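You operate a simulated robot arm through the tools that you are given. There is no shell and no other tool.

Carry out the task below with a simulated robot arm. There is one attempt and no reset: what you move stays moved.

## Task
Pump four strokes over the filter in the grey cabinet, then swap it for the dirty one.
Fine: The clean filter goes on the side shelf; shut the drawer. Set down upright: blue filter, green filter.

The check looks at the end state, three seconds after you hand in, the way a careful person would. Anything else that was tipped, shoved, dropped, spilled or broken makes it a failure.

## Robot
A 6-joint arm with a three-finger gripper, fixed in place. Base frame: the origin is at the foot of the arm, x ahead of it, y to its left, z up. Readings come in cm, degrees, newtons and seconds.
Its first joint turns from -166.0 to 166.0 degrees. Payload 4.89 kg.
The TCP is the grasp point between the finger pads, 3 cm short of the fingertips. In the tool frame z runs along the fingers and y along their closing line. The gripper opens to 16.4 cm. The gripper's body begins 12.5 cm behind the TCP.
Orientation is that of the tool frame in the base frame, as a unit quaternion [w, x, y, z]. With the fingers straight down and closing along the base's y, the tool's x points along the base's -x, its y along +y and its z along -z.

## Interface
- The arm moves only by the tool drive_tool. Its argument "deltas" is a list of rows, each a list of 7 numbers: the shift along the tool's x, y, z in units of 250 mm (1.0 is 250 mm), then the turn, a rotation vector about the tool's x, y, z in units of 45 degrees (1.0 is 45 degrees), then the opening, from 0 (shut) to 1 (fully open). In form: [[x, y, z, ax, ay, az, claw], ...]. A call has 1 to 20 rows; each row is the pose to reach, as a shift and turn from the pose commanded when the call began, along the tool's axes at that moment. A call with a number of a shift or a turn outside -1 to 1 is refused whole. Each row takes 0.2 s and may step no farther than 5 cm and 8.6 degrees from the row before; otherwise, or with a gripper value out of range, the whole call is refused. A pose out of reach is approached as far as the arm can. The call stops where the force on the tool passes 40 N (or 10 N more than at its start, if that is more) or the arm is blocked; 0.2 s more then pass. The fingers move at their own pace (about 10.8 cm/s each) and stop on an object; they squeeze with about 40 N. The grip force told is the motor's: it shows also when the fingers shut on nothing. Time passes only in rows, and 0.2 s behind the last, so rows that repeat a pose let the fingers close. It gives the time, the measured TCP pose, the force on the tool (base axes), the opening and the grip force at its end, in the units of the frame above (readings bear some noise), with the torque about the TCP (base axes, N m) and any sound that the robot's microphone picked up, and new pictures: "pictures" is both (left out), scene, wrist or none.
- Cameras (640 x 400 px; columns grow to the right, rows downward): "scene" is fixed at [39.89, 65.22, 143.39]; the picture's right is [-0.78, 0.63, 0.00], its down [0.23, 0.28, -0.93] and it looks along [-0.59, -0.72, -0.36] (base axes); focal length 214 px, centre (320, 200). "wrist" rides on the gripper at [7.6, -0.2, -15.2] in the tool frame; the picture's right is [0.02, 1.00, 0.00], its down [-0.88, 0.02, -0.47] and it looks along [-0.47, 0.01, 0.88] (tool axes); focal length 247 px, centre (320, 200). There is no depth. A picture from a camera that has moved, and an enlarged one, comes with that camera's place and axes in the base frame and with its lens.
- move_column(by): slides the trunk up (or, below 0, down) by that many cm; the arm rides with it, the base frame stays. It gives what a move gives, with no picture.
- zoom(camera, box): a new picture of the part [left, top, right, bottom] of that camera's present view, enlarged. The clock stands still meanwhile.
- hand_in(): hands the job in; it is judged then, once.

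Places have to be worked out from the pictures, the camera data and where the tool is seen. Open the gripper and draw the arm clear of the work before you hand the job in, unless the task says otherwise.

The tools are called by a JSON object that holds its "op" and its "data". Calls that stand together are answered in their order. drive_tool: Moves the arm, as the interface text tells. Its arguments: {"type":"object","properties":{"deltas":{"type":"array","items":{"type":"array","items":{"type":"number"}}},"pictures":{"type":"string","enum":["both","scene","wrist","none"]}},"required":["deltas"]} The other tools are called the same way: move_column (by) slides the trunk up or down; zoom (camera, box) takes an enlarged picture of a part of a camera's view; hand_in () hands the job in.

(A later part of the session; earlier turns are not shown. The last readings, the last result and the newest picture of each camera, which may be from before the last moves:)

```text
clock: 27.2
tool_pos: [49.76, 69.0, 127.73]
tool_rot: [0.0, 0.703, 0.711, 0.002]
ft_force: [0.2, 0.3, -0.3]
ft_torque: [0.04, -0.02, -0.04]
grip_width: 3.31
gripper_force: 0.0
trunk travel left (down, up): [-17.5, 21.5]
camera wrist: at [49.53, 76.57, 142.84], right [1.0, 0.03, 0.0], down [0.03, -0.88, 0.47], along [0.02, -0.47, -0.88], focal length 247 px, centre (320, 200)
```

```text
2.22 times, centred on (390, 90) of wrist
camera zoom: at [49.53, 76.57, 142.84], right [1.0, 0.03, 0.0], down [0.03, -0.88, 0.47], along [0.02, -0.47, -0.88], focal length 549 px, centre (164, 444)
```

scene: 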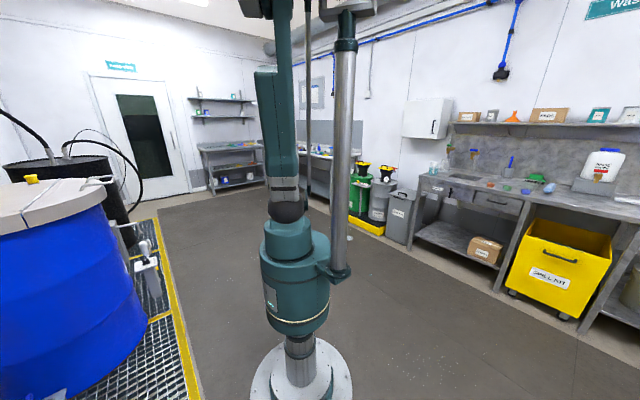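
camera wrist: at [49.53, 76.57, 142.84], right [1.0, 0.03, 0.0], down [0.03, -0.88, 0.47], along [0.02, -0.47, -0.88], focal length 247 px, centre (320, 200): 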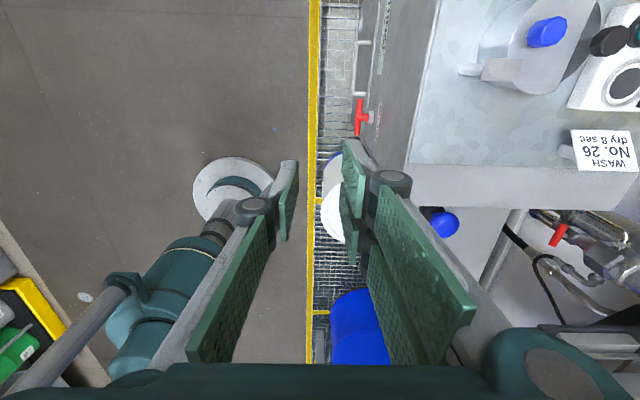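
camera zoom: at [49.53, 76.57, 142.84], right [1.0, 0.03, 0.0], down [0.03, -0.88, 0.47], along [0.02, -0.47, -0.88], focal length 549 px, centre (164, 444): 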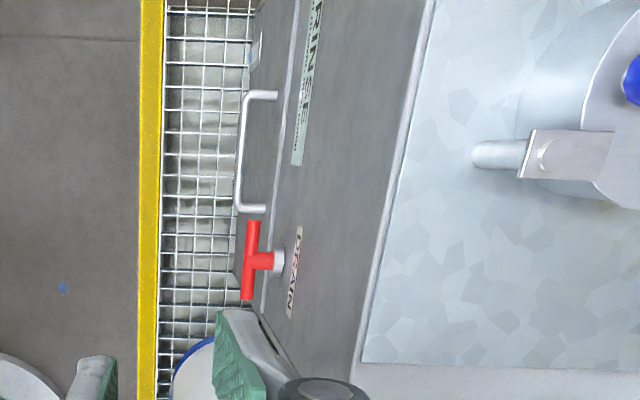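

Measured: bar at x≈61.1, y 69.4–83.6, z≈54, drawer face x≈65.2, tap head y 58.6–68.7. I'll tilt the hand 30° (fingers toward the cabinet) and shift to y≈76.5 while still high.

{"op": "drive_tool", "data": {"deltas": [[0.06, -0.02, 0, -0.16, 0, 0, 0.2], [0.12, -0.04, 0, -0.33, 0, 0, 0.2], [0.18, -0.06, 0, -0.5, 0, 0, 0.2], [0.24, -0.08, 0, -0.667, 0, 0, 0.2], [0.3, -0.1, 0, -0.667, 0, 0, 0.2], [0.3, -0.1, 0, -0.667, 0, 0, 0.2]], "pictures": "wrist"}}

```text
clock: 28.6
tool_pos: [47.17, 76.44, 127.55]
tool_rot: [0.182, 0.679, 0.687, 0.186]
ft_force: [-0.4, 0.8, -0.3]
ft_torque: [-0.08, -0.04, 0.02]
grip_width: 3.28
gripper_force: 0.1
trunk travel left (down, up): [-17.5, 21.5]
camera wrist: at [39.28, 84.02, 140.64], right [0.86, 0.03, 0.5], down [-0.21, -0.88, 0.42], along [0.46, -0.47, -0.76], focal length 247 px, centre (320, 200)
```

wrist: 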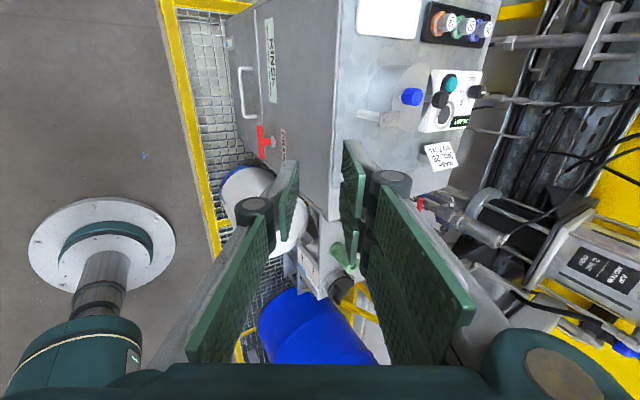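

Tilt of 30° works. Now descend straight down in front of the cabinet by 26 cm, staying at x≈47 clear of the front face.

{"op": "drive_tool", "data": {"deltas": [[0, -0.087, 0.15, 0, 0, 0, 0.2], [0, -0.174, 0.3, 0, 0, 0, 0.2], [0, -0.261, 0.45, 0, 0, 0, 0.2], [0, -0.348, 0.6, 0, 0, 0, 0.2], [0, -0.435, 0.75, 0, 0, 0, 0.2], [0, -0.523, 0.9, 0, 0, 0, 0.2], [0, -0.523, 0.9, 0, 0, 0, 0.2]], "pictures": "both"}}

```text
clock: 30.2
tool_pos: [47.17, 76.5, 101.68]
tool_rot: [0.183, 0.678, 0.687, 0.185]
ft_force: [0.7, 0.7, 1.0]
ft_torque: [-0.09, -0.02, -0.01]
grip_width: 3.27
gripper_force: 0.1
trunk travel left (down, up): [-17.5, 21.5]
camera wrist: at [39.31, 84.06, 114.6], right [0.86, 0.03, 0.5], down [-0.21, -0.88, 0.42], along [0.46, -0.47, -0.76], focal length 247 px, centre (320, 200)
```

scene: 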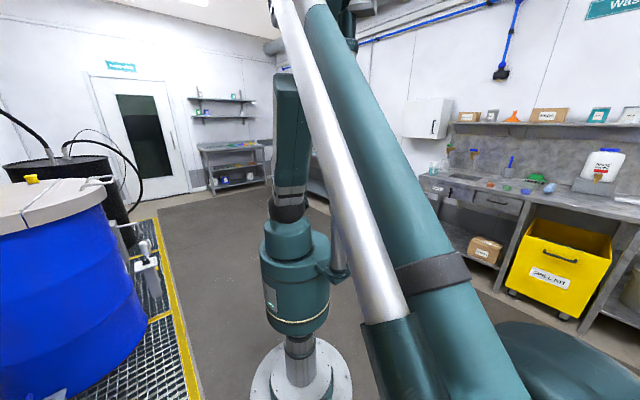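
wrist: 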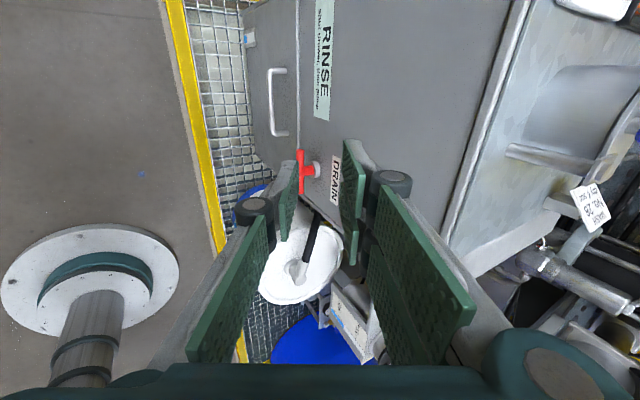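

All clear. Descend another 24 cm to z≈78.

{"op": "drive_tool", "data": {"deltas": [[0, -0.08, 0.139, 0, 0, 0, 0.2], [0, -0.16, 0.277, 0, 0, 0, 0.2], [0, -0.241, 0.416, 0, 0, 0, 0.2], [0, -0.322, 0.554, 0, 0, 0, 0.2], [0, -0.402, 0.693, 0, 0, 0, 0.2], [0, -0.483, 0.831, 0, 0, 0, 0.2], [0, -0.483, 0.831, 0, 0, 0, 0.2]], "pictures": "both"}}

```text
clock: 31.8
tool_pos: [47.55, 76.49, 77.55]
tool_rot: [0.183, 0.679, 0.686, 0.186]
ft_force: [-0.5, 0.8, 1.0]
ft_torque: [-0.03, -0.02, -0.01]
grip_width: 3.27
gripper_force: 0.2
trunk travel left (down, up): [-17.5, 21.5]
camera wrist: at [39.66, 83.96, 90.54], right [0.86, 0.03, 0.5], down [-0.21, -0.88, 0.42], along [0.46, -0.47, -0.76], focal length 247 px, centre (320, 200)
```

scene: 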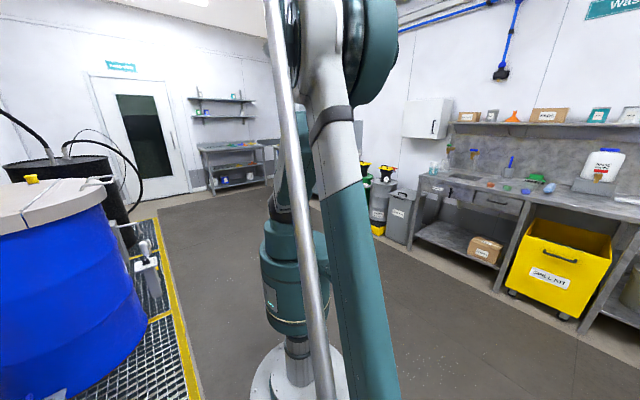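
wrist: 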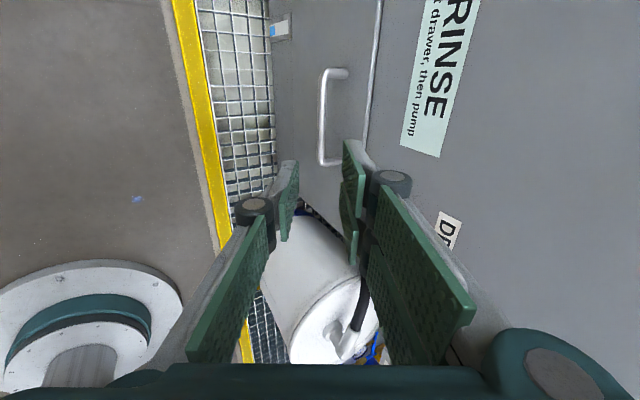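

Now close to the drawer; I'll zoom for an accurate fix of the bar and a look at the small marker on the drawer front.

{"op": "zoom", "data": {"camera": "wrist", "box": [250, 0, 410, 200]}}

{"op": "zoom", "data": {"camera": "wrist", "box": [255, 0, 335, 60]}}

```text
2.00 times, centred on (330, 100) of wrist
camera zoom: at [39.66, 83.96, 90.54], right [0.86, 0.03, 0.5], down [-0.21, -0.88, 0.42], along [0.46, -0.47, -0.76], focal length 494 px, centre (300, 400)
```

zoom: 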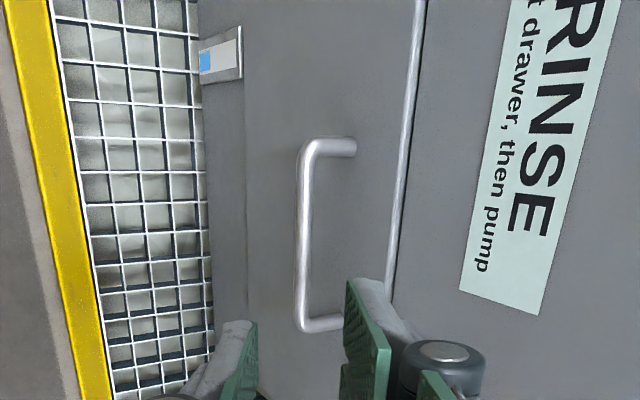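

```text
6.67 times, centred on (295, 30) of wrist
camera zoom: at [39.66, 83.96, 90.54], right [0.86, 0.03, 0.5], down [-0.21, -0.88, 0.42], along [0.46, -0.47, -0.76], focal length 1646 px, centre (487, 1333)
```

zoom: 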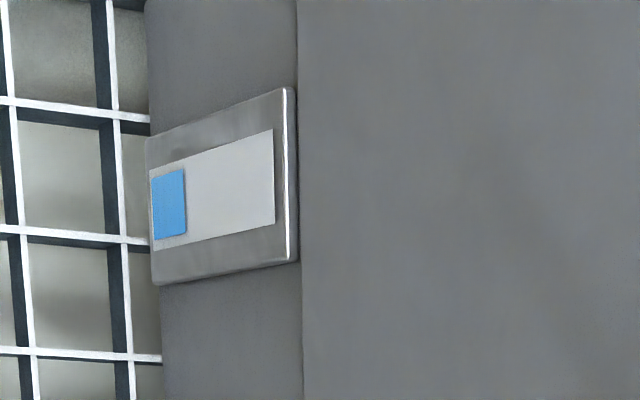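

Triangulated bar centre ≈ (60.9, 77, 54.9), face at x≈65.3; the tool axis already points right at it. There's a sump gauge too (about a quarter full), which is fine. I'll advance 17.8 cm along the tool axis to a pre-grasp 8.5 cm short of the bar.

{"op": "drive_tool", "data": {"deltas": [[0, 0, 0.18, 0, 0, 0, 0.2], [0, 0, 0.36, 0, 0, 0, 0.2], [0.002, 0, 0.54, 0, 0, 0, 0.2], [0.004, 0, 0.711, 0, 0, 0, 0.2], [0.004, 0, 0.711, 0, 0, 0, 0.2]], "pictures": "both"}}

{"op": "zoom", "data": {"camera": "wrist", "box": [240, 60, 440, 240]}}

```text
clock: 33.0
tool_pos: [56.3, 76.62, 62.37]
tool_rot: [0.183, 0.679, 0.687, 0.185]
ft_force: [-0.3, -0.1, 0.9]
ft_torque: [-0.05, 0.0, -0.01]
grip_width: 3.31
gripper_force: 0.0
trunk travel left (down, up): [-17.5, 21.5]
camera wrist: at [48.51, 84.2, 75.34], right [0.86, 0.03, 0.5], down [-0.21, -0.88, 0.42], along [0.46, -0.47, -0.76], focal length 247 px, centre (320, 200)
```

scene: 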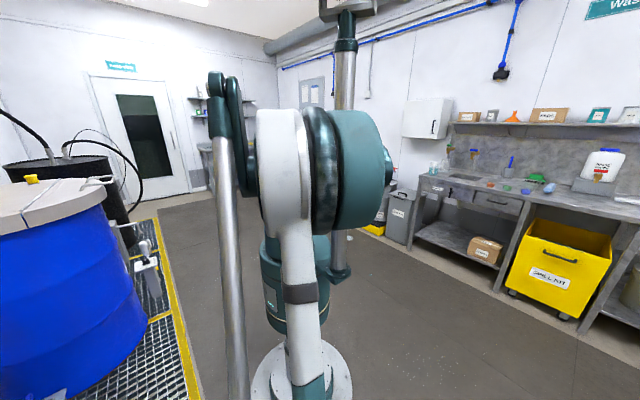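
wrist: 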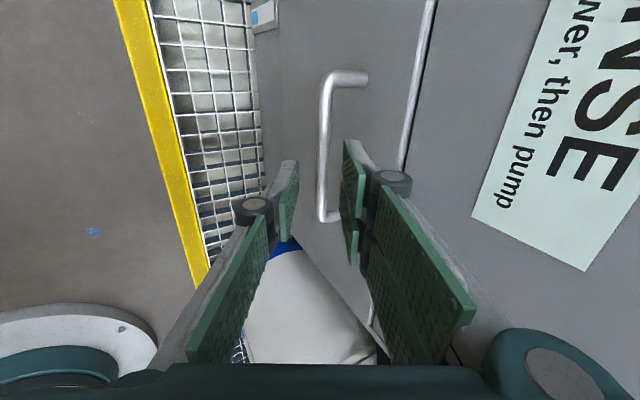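

```text
2.22 times, centred on (340, 150) of wrist
camera zoom: at [48.51, 84.2, 75.34], right [0.86, 0.03, 0.5], down [-0.21, -0.88, 0.42], along [0.46, -0.47, -0.76], focal length 549 px, centre (276, 311)
```

zoom: 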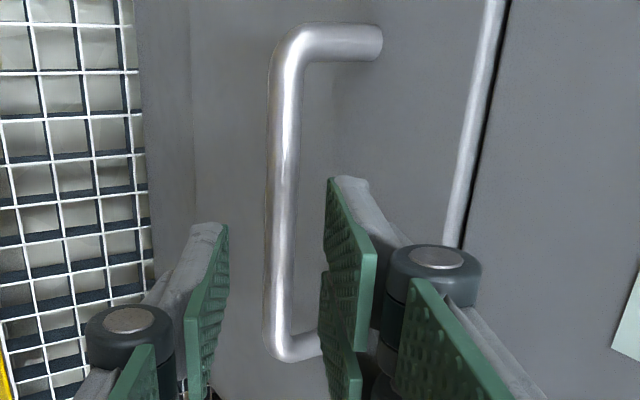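

The bar is nearly centred between the fingers (0.2 cm toward the inner finger) and 8.7 cm ahead. Advance 7 cm so the bar lies between the finger pads.

{"op": "drive_tool", "data": {"deltas": [[0, 0, 0.08, 0, 0, 0, 0.2], [0, 0, 0.16, 0, 0, 0, 0.2], [0, 0, 0.22, 0, 0, 0, 0.2], [0, 0, 0.28, 0, 0, 0, 0.2], [0, 0, 0.28, 0, 0, 0, 0.2]], "pictures": "wrist"}}

{"op": "zoom", "data": {"camera": "wrist", "box": [240, 100, 440, 280]}}

```text
clock: 34.2
tool_pos: [59.7, 76.58, 56.24]
tool_rot: [0.183, 0.68, 0.685, 0.187]
ft_force: [0.2, -0.5, -0.4]
ft_torque: [0.01, -0.02, 0.01]
grip_width: 3.28
gripper_force: 0.0
trunk travel left (down, up): [-17.5, 21.5]
camera wrist: at [51.95, 84.25, 69.23], right [0.86, 0.03, 0.5], down [-0.21, -0.88, 0.42], along [0.46, -0.47, -0.76], focal length 247 px, centre (320, 200)
```

wrist: 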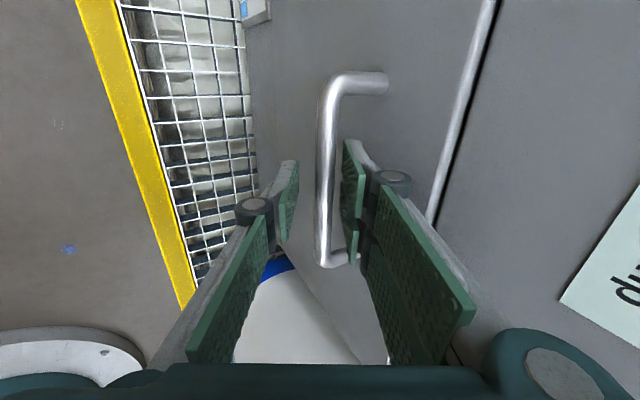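

```text
2.22 times, centred on (340, 190) of wrist
camera zoom: at [51.95, 84.25, 69.23], right [0.86, 0.03, 0.5], down [-0.21, -0.88, 0.42], along [0.46, -0.47, -0.76], focal length 549 px, centre (276, 222)
```

zoom: 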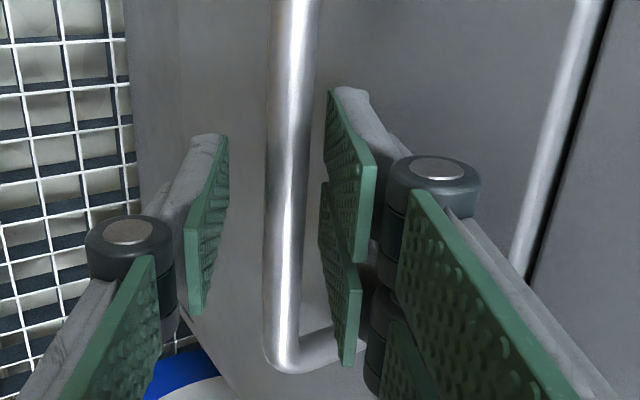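

The bar lies between the pads about 1.8 cm past the TCP. I'll go 1 cm deeper and close the fingers on it.

{"op": "drive_tool", "data": {"deltas": [[0, 0.006, 0.02, 0, 0, 0, 0.2], [0, 0.012, 0.04, 0, 0, 0, 0.2], [0, 0.012, 0.04, 0, 0, 0, 0.1], [0, 0.012, 0.04, 0, 0, 0, 0.0], [0, 0.012, 0.04, 0, 0, 0, 0.0], [0, 0.012, 0.04, 0, 0, 0, 0.0]], "pictures": "wrist"}}

```text
clock: 35.6
tool_pos: [60.47, 76.64, 55.47]
tool_rot: [0.182, 0.679, 0.686, 0.186]
ft_force: [6.6, 3.4, 10.2]
ft_torque: [0.03, -0.03, -0.13]
grip_width: 1.2
gripper_force: 45.1
trunk travel left (down, up): [-17.5, 21.5]
camera wrist: at [52.63, 84.22, 68.47], right [0.86, 0.03, 0.5], down [-0.21, -0.88, 0.42], along [0.46, -0.47, -0.76], focal length 247 px, centre (320, 200)
```

wrist: 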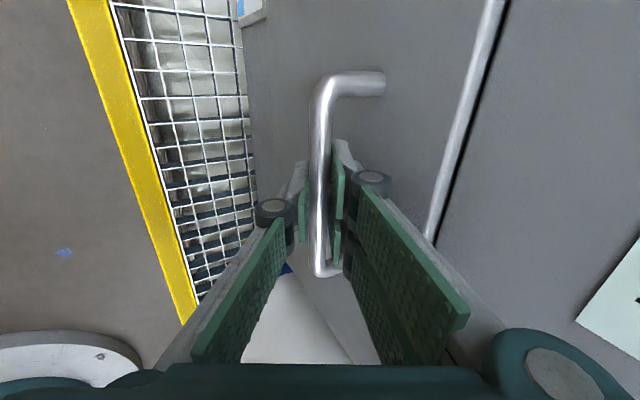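

Gripped (width 1.2, 45 N). Now pull straight back along −x by 10 cm.

{"op": "drive_tool", "data": {"deltas": [[0, -0.0173, -0.01, 0, 0, 0, 0], [0, -0.052, -0.03, 0, 0, 0, 0], [0, -0.087, -0.05, 0, 0, 0, 0], [0, -0.13, -0.075, 0, 0, 0, 0], [0, -0.173, -0.1, 0, 0, 0, 0], [0, -0.216, -0.125, 0, 0, 0, 0], [0, -0.26, -0.151, 0, 0, 0, 0], [0, -0.303, -0.176, 0, 0, 0, 0], [0, -0.346, -0.201, 0, 0, 0, 0], [0, -0.346, -0.201, 0, 0, 0, 0]], "pictures": "both"}}

```text
clock: 37.8
tool_pos: [50.29, 76.7, 55.47]
tool_rot: [0.182, 0.679, 0.686, 0.185]
ft_force: [-2.1, 28.0, 10.5]
ft_torque: [0.18, -0.02, -0.06]
grip_width: 1.24
gripper_force: 45.1
trunk travel left (down, up): [-17.5, 21.5]
camera wrist: at [42.45, 84.19, 68.46], right [0.86, 0.03, 0.5], down [-0.21, -0.88, 0.42], along [0.46, -0.47, -0.76], focal length 247 px, centre (320, 200)
```

scene: 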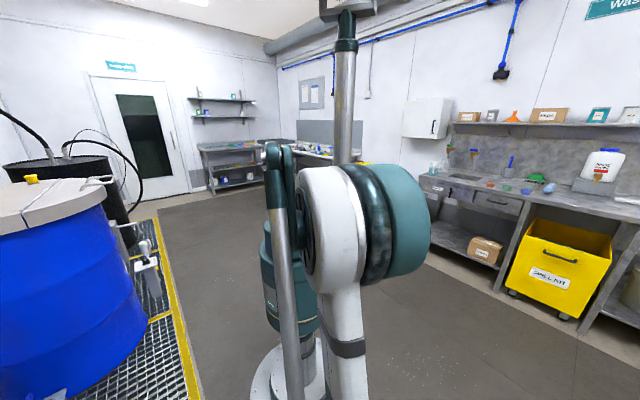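
wrist: 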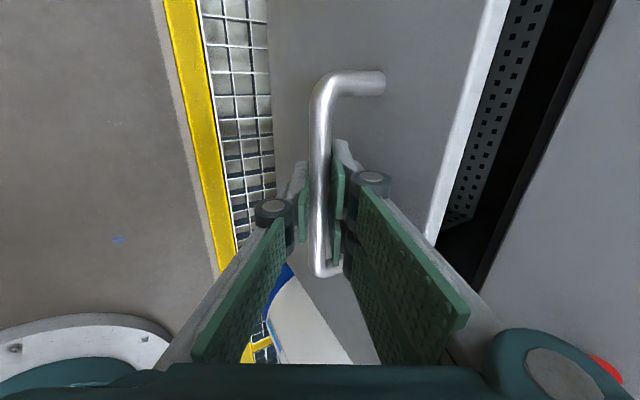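

The drawer is opening smoothly, but a sideways force of 28 N in +y built up, so I'll ease the tool +0.5 cm in y while pulling another 6 cm.

{"op": "drive_tool", "data": {"deltas": [[0.01, 0, 0, 0, 0, 0, 0], [0.02, -0.02, -0.012, 0, 0, 0, 0], [0.022, -0.06, -0.035, 0, 0, 0, 0], [0.024, -0.1, -0.058, 0, 0, 0, 0], [0.026, -0.14, -0.081, 0, 0, 0, 0], [0.028, -0.18, -0.104, 0, 0, 0, 0], [0.03, -0.208, -0.121, 0, 0, 0, 0], [0.03, -0.208, -0.121, 0, 0, 0, 0]], "pictures": "wrist"}}

```text
clock: 39.6
tool_pos: [44.38, 77.27, 55.37]
tool_rot: [0.183, 0.679, 0.686, 0.185]
ft_force: [-1.3, -29.3, 4.5]
ft_torque: [0.08, -0.01, -0.05]
grip_width: 1.21
gripper_force: 44.8
trunk travel left (down, up): [-17.5, 21.5]
camera wrist: at [36.58, 84.76, 68.48], right [0.86, 0.03, 0.5], down [-0.21, -0.88, 0.42], along [0.46, -0.47, -0.76], focal length 247 px, centre (320, 200)
```

wrist: 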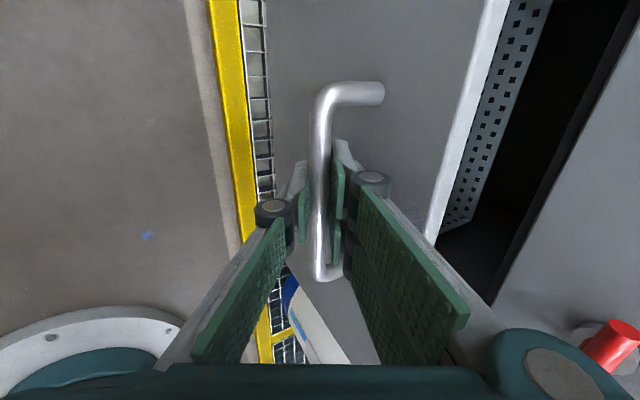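

Overcorrected slightly (now −29 N), so the drawer runs almost exactly along −x. I ease back 0.3 cm in y and pull another 8 cm.

{"op": "drive_tool", "data": {"deltas": [[-0.006, 0, 0, 0, 0, 0, 0], [-0.012, -0.02, -0.012, 0, 0, 0, 0], [-0.012, -0.06, -0.035, 0, 0, 0, 0], [-0.012, -0.1, -0.058, 0, 0, 0, 0], [-0.012, -0.14, -0.081, 0, 0, 0, 0], [-0.012, -0.18, -0.104, 0, 0, 0, 0], [-0.012, -0.22, -0.128, 0, 0, 0, 0], [-0.012, -0.26, -0.151, 0, 0, 0, 0], [-0.012, -0.277, -0.161, 0, 0, 0, 0], [-0.012, -0.277, -0.161, 0, 0, 0, 0]], "pictures": "wrist"}}

```text
clock: 41.8
tool_pos: [36.43, 76.85, 55.39]
tool_rot: [0.182, 0.68, 0.686, 0.185]
ft_force: [0.3, 21.1, 13.9]
ft_torque: [0.07, -0.02, -0.04]
grip_width: 1.23
gripper_force: 44.7
trunk travel left (down, up): [-17.5, 21.5]
camera wrist: at [28.58, 84.43, 68.43], right [0.86, 0.03, 0.5], down [-0.21, -0.88, 0.42], along [0.46, -0.47, -0.76], focal length 247 px, centre (320, 200)
```

wrist: 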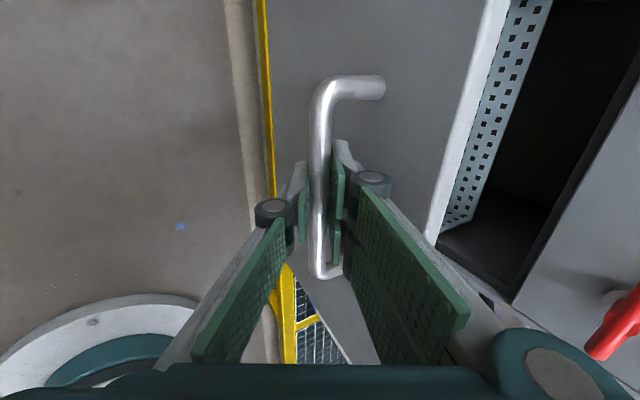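

The drawer is about 24 cm open. I ease the side tension, open the fingers and back away along the tool axis to look inside.

{"op": "drive_tool", "data": {"deltas": [[0.008, 0, 0, 0, 0, 0, 0], [0.008, 0, 0, 0, 0, 0, 0.2], [0.008, 0, 0, 0, 0, 0, 0.2], [0.008, 0, -0.08, 0, 0, 0, 0.2], [0.008, 0, -0.2, 0, 0, 0, 0.2], [0.008, 0, -0.36, 0, 0, 0, 0.2], [0.008, 0, -0.52, 0, 0, 0, 0.2], [0.008, 0, -0.7, 0, 0, 0, 0.2], [0.008, 0, -0.88, 0, 0, 0, 0.2], [0.008, 0, -0.88, 0, 0, 0, 0.2]], "pictures": "both"}}

```text
clock: 44.0
tool_pos: [26.74, 76.76, 74.25]
tool_rot: [0.181, 0.672, 0.695, 0.181]
ft_force: [-0.5, 0.2, 1.0]
ft_torque: [0.01, 0.04, 0.05]
grip_width: 3.25
gripper_force: 0.2
out of reach, approached as far as the arm can: row 9, 10
trunk travel left (down, up): [-17.5, 21.5]
camera wrist: at [18.84, 84.29, 87.34], right [0.87, 0.05, 0.5], down [-0.19, -0.88, 0.43], along [0.46, -0.47, -0.76], focal length 247 px, centre (320, 200)
```

scene: 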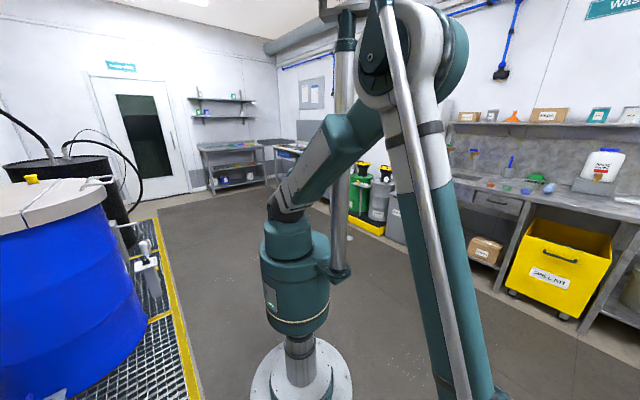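
wrist: 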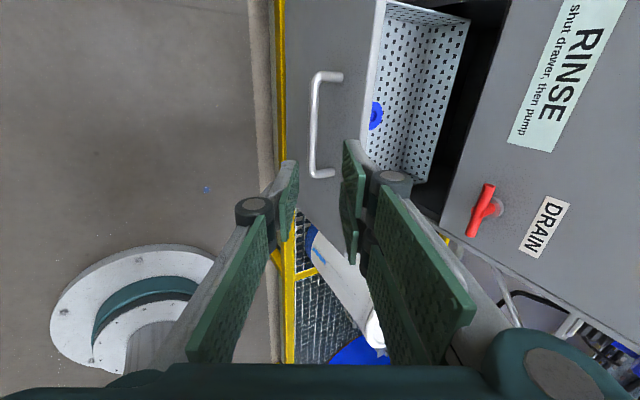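

Inside is a perforated basket with a blue filter near its front. I'll move up over the drawer while bringing the tool back to pointing straight down.

{"op": "drive_tool", "data": {"deltas": [[-0.003, 0.157, -0.07, 0.11, 0, 0, 0.2], [-0.006, 0.313, -0.14, 0.22, 0, 0, 0.3], [-0.009, 0.47, -0.21, 0.333, 0, 0, 0.4], [-0.012, 0.627, -0.28, 0.445, 0, 0, 0.5], [-0.015, 0.783, -0.35, 0.556, 0, 0, 0.6], [-0.018, 0.94, -0.417, 0.667, 0, 0, 0.6], [-0.018, 0.94, -0.417, 0.667, 0, 0, 0.6]], "pictures": "both"}}

```text
clock: 45.6
tool_pos: [41.73, 76.34, 95.35]
tool_rot: [0.0, 0.704, 0.711, 0.001]
ft_force: [0.8, -0.5, 0.4]
ft_torque: [0.04, -0.03, 0.01]
grip_width: 9.85
gripper_force: 0.0
trunk travel left (down, up): [-17.5, 21.5]
camera wrist: at [41.56, 84.07, 110.52], right [1.0, 0.03, 0.0], down [0.03, -0.88, 0.47], along [0.02, -0.47, -0.88], focal length 247 px, centre (320, 200)
```

scene: 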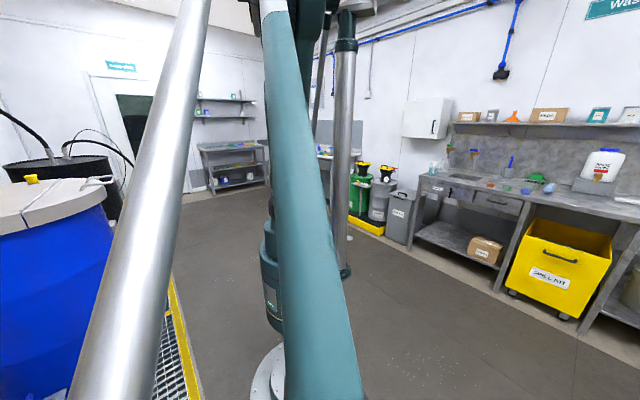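
wrist: 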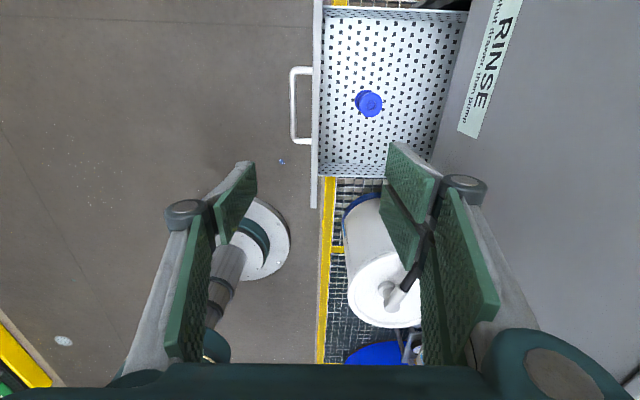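

A clear view from above: blue filter standing in the basket. Zooming for accurate position.

{"op": "zoom", "data": {"camera": "wrist", "box": [280, 0, 480, 190]}}

{"op": "zoom", "data": {"camera": "wrist", "box": [335, 70, 405, 130]}}

```text
2.11 times, centred on (380, 95) of wrist
camera zoom: at [41.56, 84.07, 110.52], right [1.0, 0.03, 0.0], down [0.03, -0.88, 0.47], along [0.02, -0.47, -0.88], focal length 520 px, centre (194, 421)
```

zoom: 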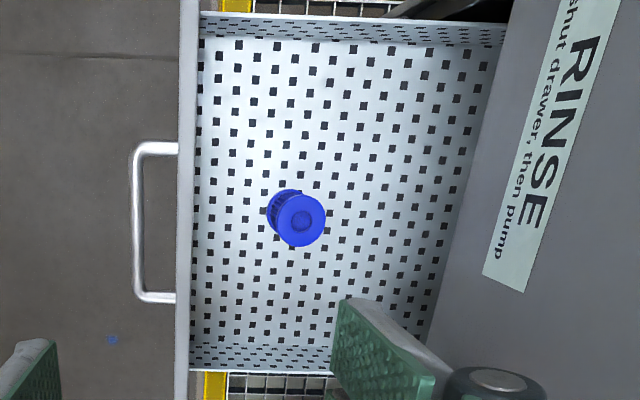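

```text
6.67 times, centred on (370, 100) of wrist
camera zoom: at [41.56, 84.07, 110.52], right [1.0, 0.03, 0.0], down [0.03, -0.88, 0.47], along [0.02, -0.47, -0.88], focal length 1646 px, centre (-13, 867)
```

zoom: 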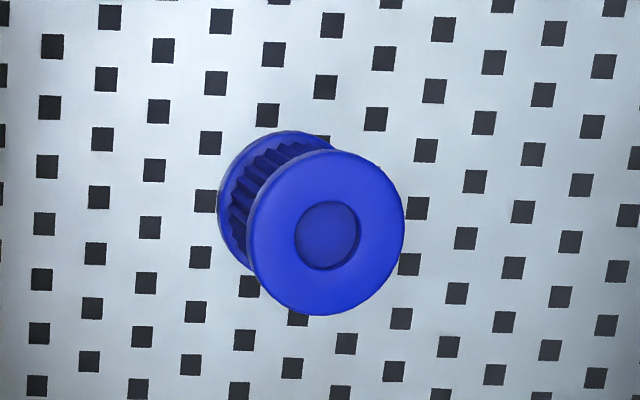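

Blue filter axis appears near (52, 77.8). To pin down its height I'll move to (48, 76.5, 78) for a nearer view with a different parallax.

{"op": "drive_tool", "data": {"deltas": [[0, 0.06, 0.17, 0, 0, 0, 0.6], [0, 0.12, 0.34, 0, 0, 0, 0.6], [0, 0.18, 0.51, 0, 0, 0, 0.6], [0, 0.25, 0.68, 0, 0, 0, 0.6], [0, 0.25, 0.68, 0, 0, 0, 0.6]], "pictures": "wrist"}}

{"op": "zoom", "data": {"camera": "wrist", "box": [250, 0, 450, 160]}}

```text
clock: 46.8
tool_pos: [47.98, 76.45, 78.24]
tool_rot: [0.001, 0.704, 0.711, 0.002]
ft_force: [0.5, 0.4, -0.8]
ft_torque: [0.0, 0.02, 0.01]
grip_width: 9.88
gripper_force: 0.1
trunk travel left (down, up): [-17.5, 21.5]
camera wrist: at [47.73, 84.19, 93.41], right [1.0, 0.03, 0.0], down [0.03, -0.88, 0.47], along [0.02, -0.47, -0.88], focal length 247 px, centre (320, 200)
```

wrist: 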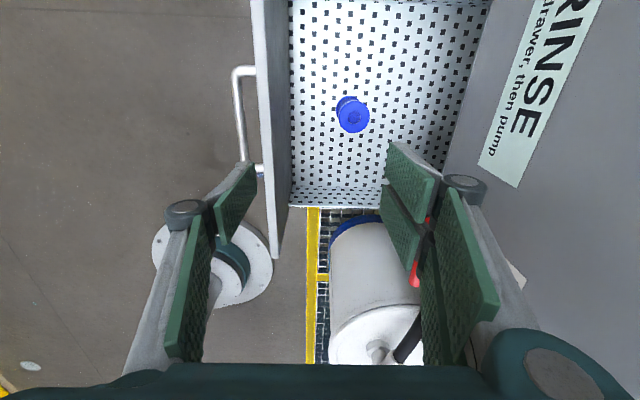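

```text
2.50 times, centred on (350, 80) of wrist
camera zoom: at [47.73, 84.19, 93.41], right [1.0, 0.03, 0.0], down [0.03, -0.88, 0.47], along [0.02, -0.47, -0.88], focal length 617 px, centre (245, 500)
```

zoom: 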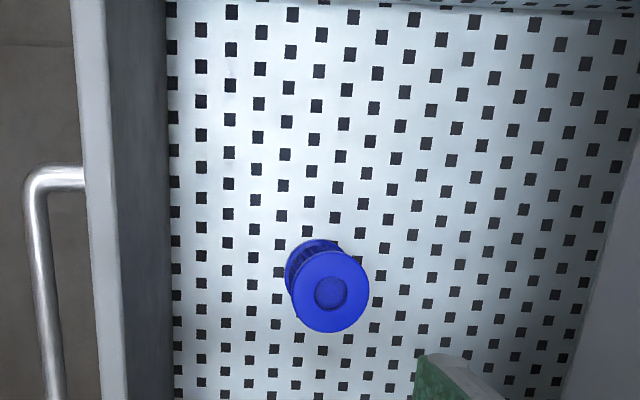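

Let me zoom tighter for more accurate pixel measures of the filter's top and bottom rims.

{"op": "zoom", "data": {"camera": "wrist", "box": [320, 80, 384, 140]}}

{"op": "zoom", "data": {"camera": "wrist", "box": [240, 130, 400, 230]}}

```text
6.67 times, centred on (352, 110) of wrist
camera zoom: at [47.73, 84.19, 93.41], right [1.0, 0.03, 0.0], down [0.03, -0.88, 0.47], along [0.02, -0.47, -0.88], focal length 1646 px, centre (107, 800)
```

zoom: 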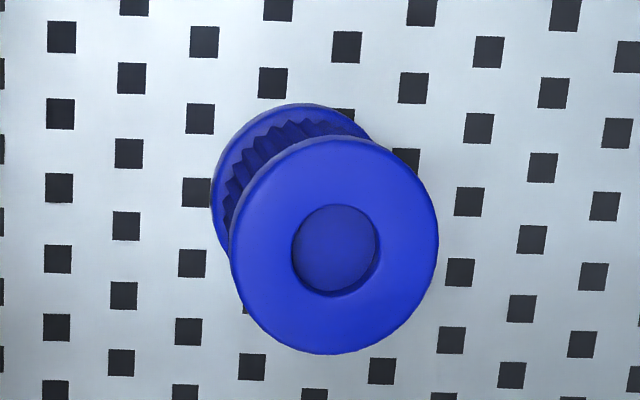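

```text
4.00 times, centred on (320, 180) of wrist
camera zoom: at [47.73, 84.19, 93.41], right [1.0, 0.03, 0.0], down [0.03, -0.88, 0.47], along [0.02, -0.47, -0.88], focal length 988 px, centre (320, 280)
```

zoom: 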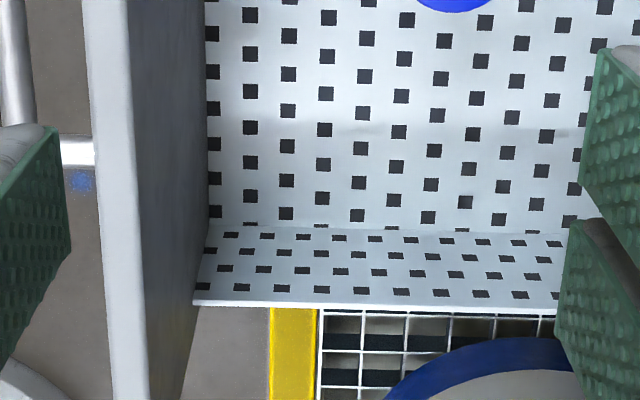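

Refined: the drawer is deep (front z≈34–61), basket floor z≈36, blue filter at ≈(54.2, 76.6) with top z≈46, Ø≈5.7, height≈10. I'll descend over it to z≈60 with fingers open 10 cm (closing along x) and re-check.

{"op": "drive_tool", "data": {"deltas": [[0.001, 0.05, 0.15, 0, 0, 0, 0.6], [0.003, 0.1, 0.3, 0, 0, 0, 0.6], [0.004, 0.15, 0.45, 0, 0, 0, 0.6], [0.005, 0.2, 0.6, 0, 0, 0, 0.6], [0.006, 0.248, 0.728, 0, 0, 0, 0.6], [0.006, 0.248, 0.728, 0, 0, 0, 0.6]], "pictures": "both"}}

{"op": "zoom", "data": {"camera": "wrist", "box": [240, 60, 440, 220]}}

```text
clock: 48.2
tool_pos: [54.37, 76.85, 60.18]
tool_rot: [0.0, 0.703, 0.711, 0.002]
ft_force: [0.4, 0.1, -0.3]
ft_torque: [0.01, -0.02, -0.01]
grip_width: 9.84
gripper_force: 0.1
trunk travel left (down, up): [-17.5, 21.5]
camera wrist: at [54.09, 84.5, 75.35], right [1.0, 0.03, 0.0], down [0.03, -0.88, 0.47], along [0.02, -0.47, -0.88], focal length 247 px, centre (320, 200)
```

scene: 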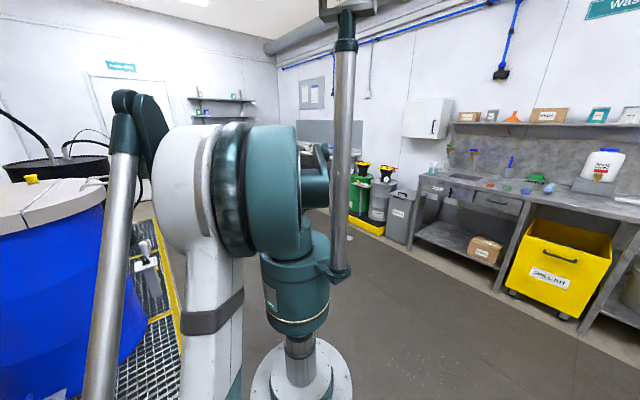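
wrist: 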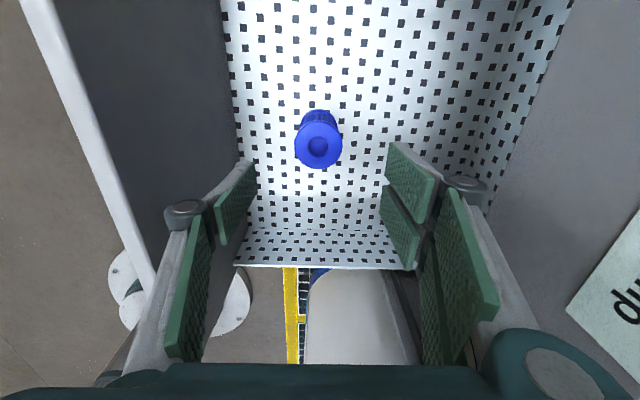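

```text
2.50 times, centred on (340, 140) of wrist
camera zoom: at [54.09, 84.5, 75.35], right [1.0, 0.03, 0.0], down [0.03, -0.88, 0.47], along [0.02, -0.47, -0.88], focal length 617 px, centre (270, 350)
```

zoom: 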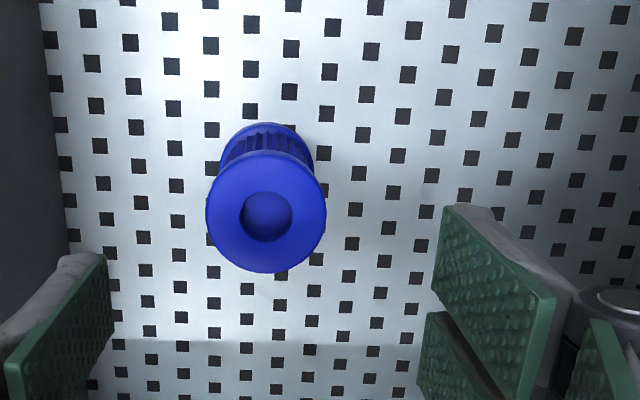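

Consistent: filter top centre (54.2, 76.7, 46.7), Ø 5.7. Fingers straddle it in x; I'll descend 16.4 cm so the TCP is about 3 cm below its top.

{"op": "drive_tool", "data": {"deltas": [[-0.002, -0.002, 0.14, 0, 0, 0, 0.6], [-0.004, -0.004, 0.28, 0, 0, 0, 0.6], [-0.006, -0.006, 0.42, 0, 0, 0, 0.6], [-0.006, -0.006, 0.54, 0, 0, 0, 0.6], [-0.006, -0.006, 0.62, 0, 0, 0, 0.6], [-0.006, -0.006, 0.656, 0, 0, 0, 0.6], [-0.006, -0.006, 0.656, 0, 0, 0, 0.6]], "pictures": "both"}}

```text
clock: 49.8
tool_pos: [54.05, 76.57, 43.7]
tool_rot: [0.001, 0.704, 0.711, 0.002]
ft_force: [0.3, 0.8, 0.2]
ft_torque: [-0.03, 0.0, 0.01]
grip_width: 9.87
gripper_force: 0.0
trunk travel left (down, up): [-17.5, 21.5]
camera wrist: at [53.92, 84.21, 58.9], right [1.0, 0.03, 0.0], down [0.03, -0.88, 0.47], along [0.02, -0.47, -0.88], focal length 247 px, centre (320, 200)
```

scene: 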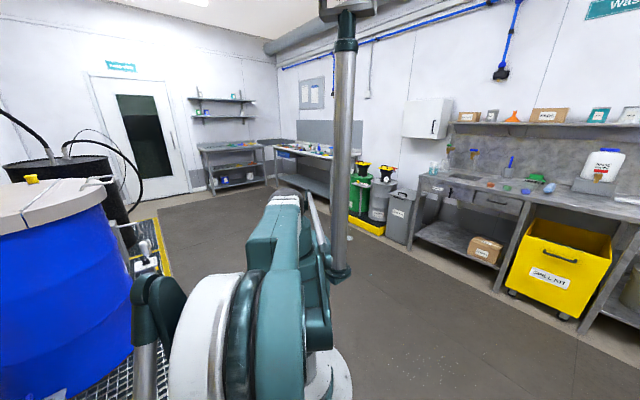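
wrist: 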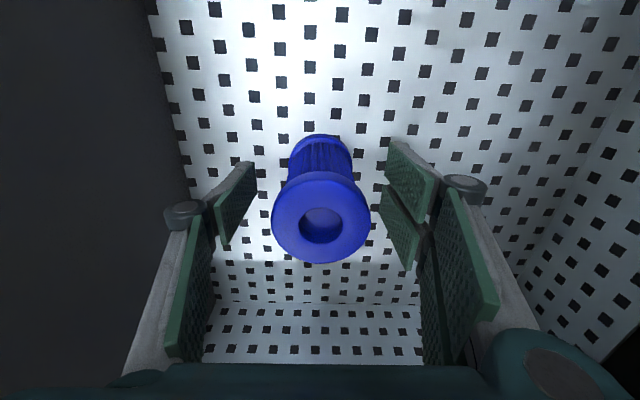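

Filter is centred between the fingers. Closing the gripper.

{"op": "drive_tool", "data": {"deltas": [[0, 0, 0, 0, 0, 0, 0.45], [0, 0, 0, 0, 0, 0, 0.35], [0, 0, 0, 0, 0, 0, 0.2], [0, 0, 0, 0, 0, 0, 0.2], [0, 0, 0, 0, 0, 0, 0.2]], "pictures": "wrist"}}

```text
clock: 51.0
tool_pos: [54.1, 76.56, 43.67]
tool_rot: [0.001, 0.703, 0.711, 0.001]
ft_force: [-0.2, 0.0, 0.1]
ft_torque: [-0.02, -0.02, -0.04]
grip_width: 5.44
gripper_force: 39.0
trunk travel left (down, up): [-17.5, 21.5]
camera wrist: at [53.92, 84.21, 58.91], right [1.0, 0.03, 0.0], down [0.03, -0.88, 0.47], along [0.02, -0.47, -0.88], focal length 247 px, centre (320, 200)
```

wrist: 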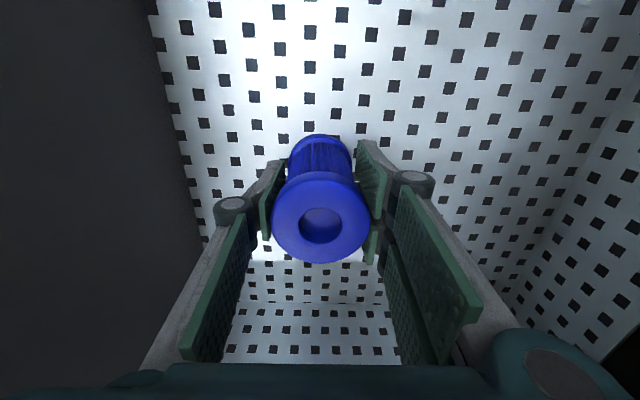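

Gripped at 5.44 cm with 39 N. Lift straight up 24 cm, gently at first.

{"op": "drive_tool", "data": {"deltas": [[0, 0, -0.04, 0, 0, 0, 0.2], [0, 0, -0.1, 0, 0, 0, 0.2], [0, 0, -0.2, 0, 0, 0, 0.2], [0, 0, -0.32, 0, 0, 0, 0.2], [0, 0, -0.46, 0, 0, 0, 0.2], [0, 0, -0.62, 0, 0, 0, 0.2], [0, 0, -0.79, 0, 0, 0, 0.2], [0, 0, -0.96, 0, 0, 0, 0.2], [0, 0, -0.96, 0, 0, 0, 0.2]], "pictures": "both"}}

```text
clock: 53.0
tool_pos: [53.97, 76.63, 67.83]
tool_rot: [0.0, 0.703, 0.711, 0.001]
ft_force: [0.3, -0.5, 0.0]
ft_torque: [-0.01, 0.01, -0.01]
grip_width: 5.4
gripper_force: 40.0
trunk travel left (down, up): [-17.5, 21.5]
camera wrist: at [53.78, 84.35, 82.94], right [1.0, 0.03, 0.0], down [0.03, -0.88, 0.47], along [0.02, -0.47, -0.88], focal length 247 px, centre (320, 200)
```

scene: 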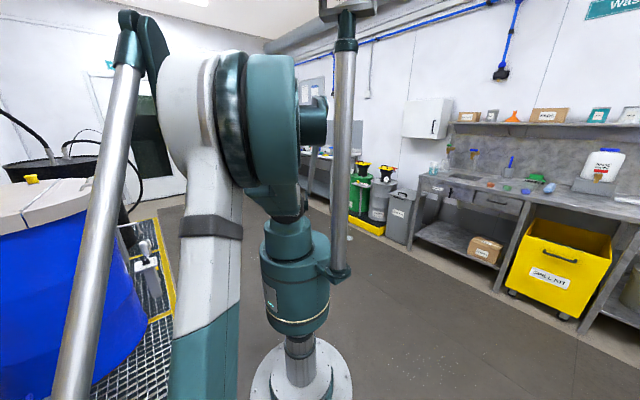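
wrist: 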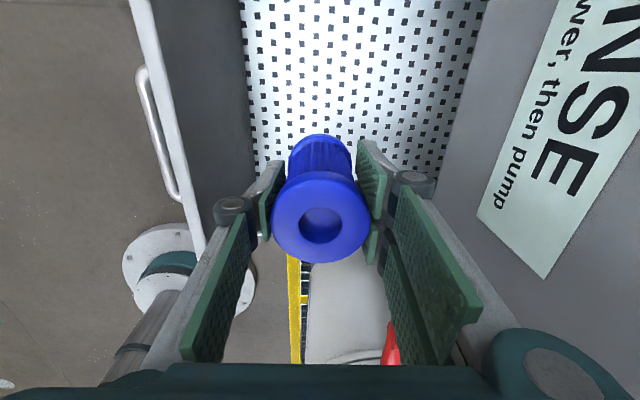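

The filter is held upright and clear of the basket floor. Continue raising 25 cm.

{"op": "drive_tool", "data": {"deltas": [[0, -0.01, -0.18, 0, 0, 0, 0.2], [0, -0.02, -0.36, 0, 0, 0, 0.2], [0, -0.03, -0.54, 0, 0, 0, 0.2], [0, -0.04, -0.72, 0, 0, 0, 0.2], [0, -0.05, -0.88, 0, 0, 0, 0.2], [0, -0.06, -1.0, 0, 0, 0, 0.2]], "pictures": "none"}}

{"op": "drive_tool", "data": {"deltas": [[0, -0.01, -0.18, 0, 0, 0, 0.2], [0, -0.02, -0.36, 0, 0, 0, 0.2], [0, -0.03, -0.54, 0, 0, 0, 0.2], [0, -0.04, -0.72, 0, 0, 0, 0.2], [0, -0.05, -0.88, 0, 0, 0, 0.2], [0, -0.06, -1.0, 0, 0, 0, 0.2], [0, -0.06, -1.0, 0, 0, 0, 0.2]], "pictures": "wrist"}}

```text
clock: 54.4
tool_pos: [52.5, 76.64, 92.8]
tool_rot: [0.001, 0.703, 0.711, 0.001]
ft_force: [-0.4, 0.2, -0.6]
ft_torque: [-0.05, 0.04, -0.02]
grip_width: 5.37
gripper_force: 39.9
trunk travel left (down, up): [-17.5, 21.5]
```

```text
clock: 56.0
tool_pos: [50.87, 76.33, 117.81]
tool_rot: [0.001, 0.703, 0.711, 0.002]
ft_force: [-0.2, -0.2, -0.1]
ft_torque: [0.04, -0.06, -0.04]
grip_width: 5.39
gripper_force: 39.9
trunk travel left (down, up): [-17.5, 21.5]
camera wrist: at [50.73, 83.97, 132.96], right [1.0, 0.03, 0.0], down [0.03, -0.88, 0.47], along [0.02, -0.47, -0.88], focal length 247 px, centre (320, 200)
```

wrist: 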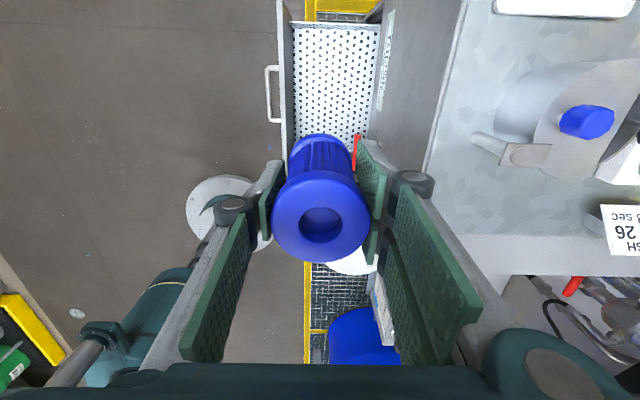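

Filter is secure. Now traverse at z≈120 toward the shelf, passing over the cabinet's empty front-left corner.

{"op": "drive_tool", "data": {"deltas": [[-0.125, 0.05, -0.02, 0, 0, 0, 0.2], [-0.25, 0.12, -0.04, 0, 0, 0, 0.2], [-0.375, 0.22, -0.06, 0, 0, 0, 0.2], [-0.5, 0.33, -0.08, 0, 0, 0, 0.2], [-0.625, 0.45, -0.08, 0, 0, 0, 0.2], [-0.75, 0.58, -0.08, 0, 0, 0, 0.2], [-0.875, 0.71, -0.08, 0, 0, 0, 0.2], [-1.0, 0.84, -0.08, 0, 0, 0, 0.2], [-1.0, 0.84, -0.08, 0, 0, 0, 0.2]], "pictures": "both"}}

```text
clock: 58.0
tool_pos: [72.4, 51.8, 119.52]
tool_rot: [0.0, 0.703, 0.711, 0.002]
ft_force: [1.3, -0.3, -0.9]
ft_torque: [0.08, 0.05, 0.0]
grip_width: 5.37
gripper_force: 40.0
trunk travel left (down, up): [-17.5, 21.5]
camera wrist: at [72.24, 59.4, 134.71], right [1.0, 0.03, 0.0], down [0.03, -0.88, 0.47], along [0.02, -0.47, -0.88], focal length 247 px, centre (320, 200)
```

scene: 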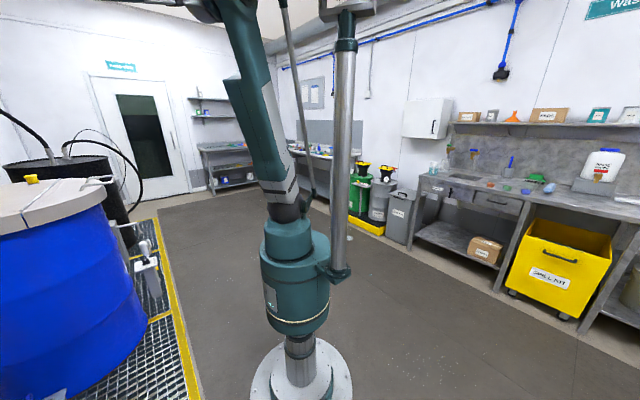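
wrist: 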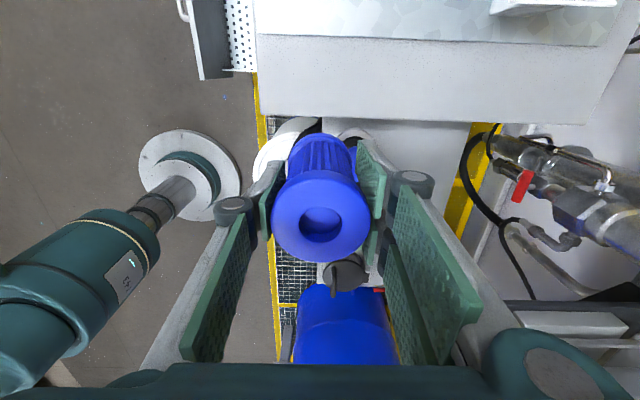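

Next, move to the free back area of the shelf at about (88.5, 37), z≈112.

{"op": "drive_tool", "data": {"deltas": [[-0.1, 0.11, -0.0, 0, 0, 0, 0.2], [-0.2, 0.22, 0.0, 0, 0, 0, 0.2], [-0.3, 0.33, 0.05, 0, 0, 0, 0.2], [-0.4, 0.44, 0.12, 0, 0, 0, 0.2], [-0.5, 0.55, 0.2, 0, 0, 0, 0.2], [-0.592, 0.644, 0.3, 0, 0, 0, 0.2], [-0.592, 0.644, 0.3, 0, 0, 0, 0.2]], "pictures": "both"}}

```text
clock: 59.6
tool_pos: [88.45, 37.12, 111.97]
tool_rot: [0.0, 0.703, 0.711, 0.002]
ft_force: [1.0, -0.7, -0.6]
ft_torque: [0.0, 0.1, 0.01]
grip_width: 5.39
gripper_force: 40.1
trunk travel left (down, up): [-17.5, 21.5]
camera wrist: at [88.23, 44.77, 127.18], right [1.0, 0.03, 0.0], down [0.03, -0.88, 0.47], along [0.02, -0.47, -0.88], focal length 247 px, centre (320, 200)
```

scene: 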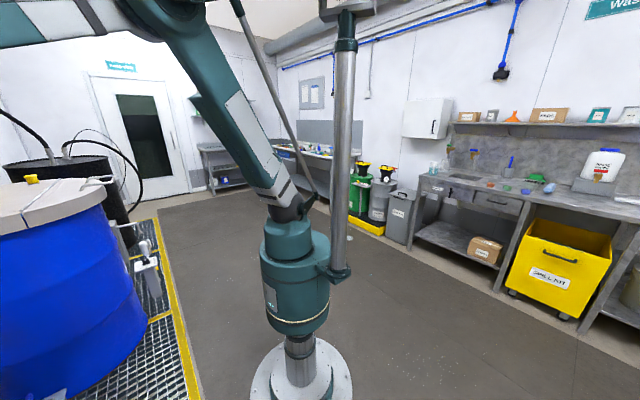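
wrist: 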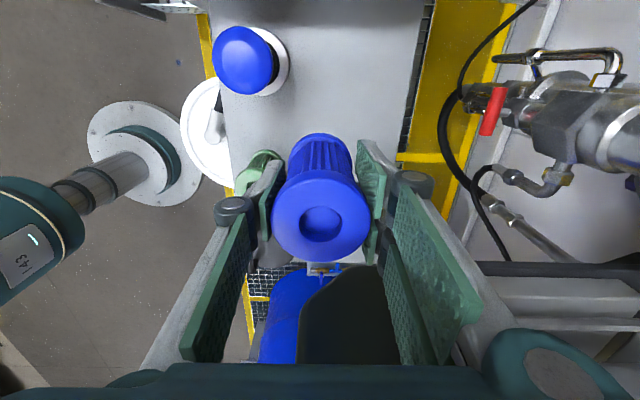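

Clear free area beneath. Descend to z≈94 first, then I'll feel for the shelf in small steps.

{"op": "drive_tool", "data": {"deltas": [[0, 0, 0.16, 0, 0, 0, 0.2], [0, 0, 0.32, 0, 0, 0, 0.2], [0, 0, 0.46, 0, 0, 0, 0.2], [0, 0, 0.58, 0, 0, 0, 0.2], [0, 0, 0.67, 0, 0, 0, 0.2], [0, 0, 0.72, 0, 0, 0, 0.2], [0, 0, 0.72, 0, 0, 0, 0.2]], "pictures": "wrist"}}

```text
clock: 61.2
tool_pos: [88.63, 37.18, 94.18]
tool_rot: [0.001, 0.703, 0.711, 0.002]
ft_force: [-0.5, -0.1, -0.7]
ft_torque: [0.02, 0.0, 0.05]
grip_width: 5.39
gripper_force: 39.7
trunk travel left (down, up): [-17.5, 21.5]
camera wrist: at [88.39, 44.8, 109.35], right [1.0, 0.03, 0.0], down [0.03, -0.88, 0.47], along [0.02, -0.47, -0.88], focal length 247 px, centre (320, 200)
```

wrist: 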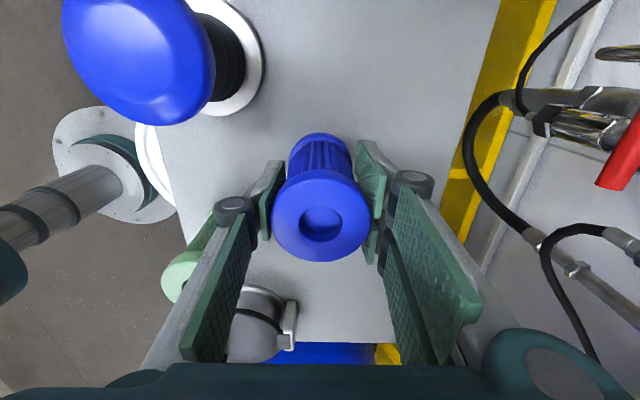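

Position looks good: free shelf all around. Now lower in small steps to feel for contact.

{"op": "drive_tool", "data": {"deltas": [[0, 0, 0.014, 0, 0, 0, 0.2], [0, 0, 0.028, 0, 0, 0, 0.2], [0, 0, 0.042, 0, 0, 0, 0.2], [0, 0, 0.056, 0, 0, 0, 0.2], [0, 0, 0.07, 0, 0, 0, 0.2], [0, 0, 0.084, 0, 0, 0, 0.2], [0, 0, 0.084, 0, 0, 0, 0.2]], "pictures": "wrist"}}

```text
clock: 62.8
tool_pos: [88.71, 37.22, 92.1]
tool_rot: [0.001, 0.703, 0.711, 0.002]
ft_force: [0.0, 0.5, -0.7]
ft_torque: [0.02, -0.01, 0.0]
grip_width: 5.39
gripper_force: 40.1
trunk travel left (down, up): [-17.5, 21.5]
camera wrist: at [88.38, 44.81, 107.31], right [1.0, 0.03, 0.0], down [0.03, -0.88, 0.47], along [0.02, -0.47, -0.88], focal length 247 px, centre (320, 200)
```

wrist: 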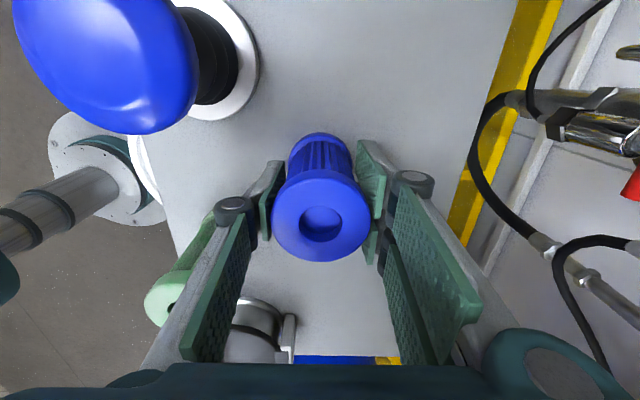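

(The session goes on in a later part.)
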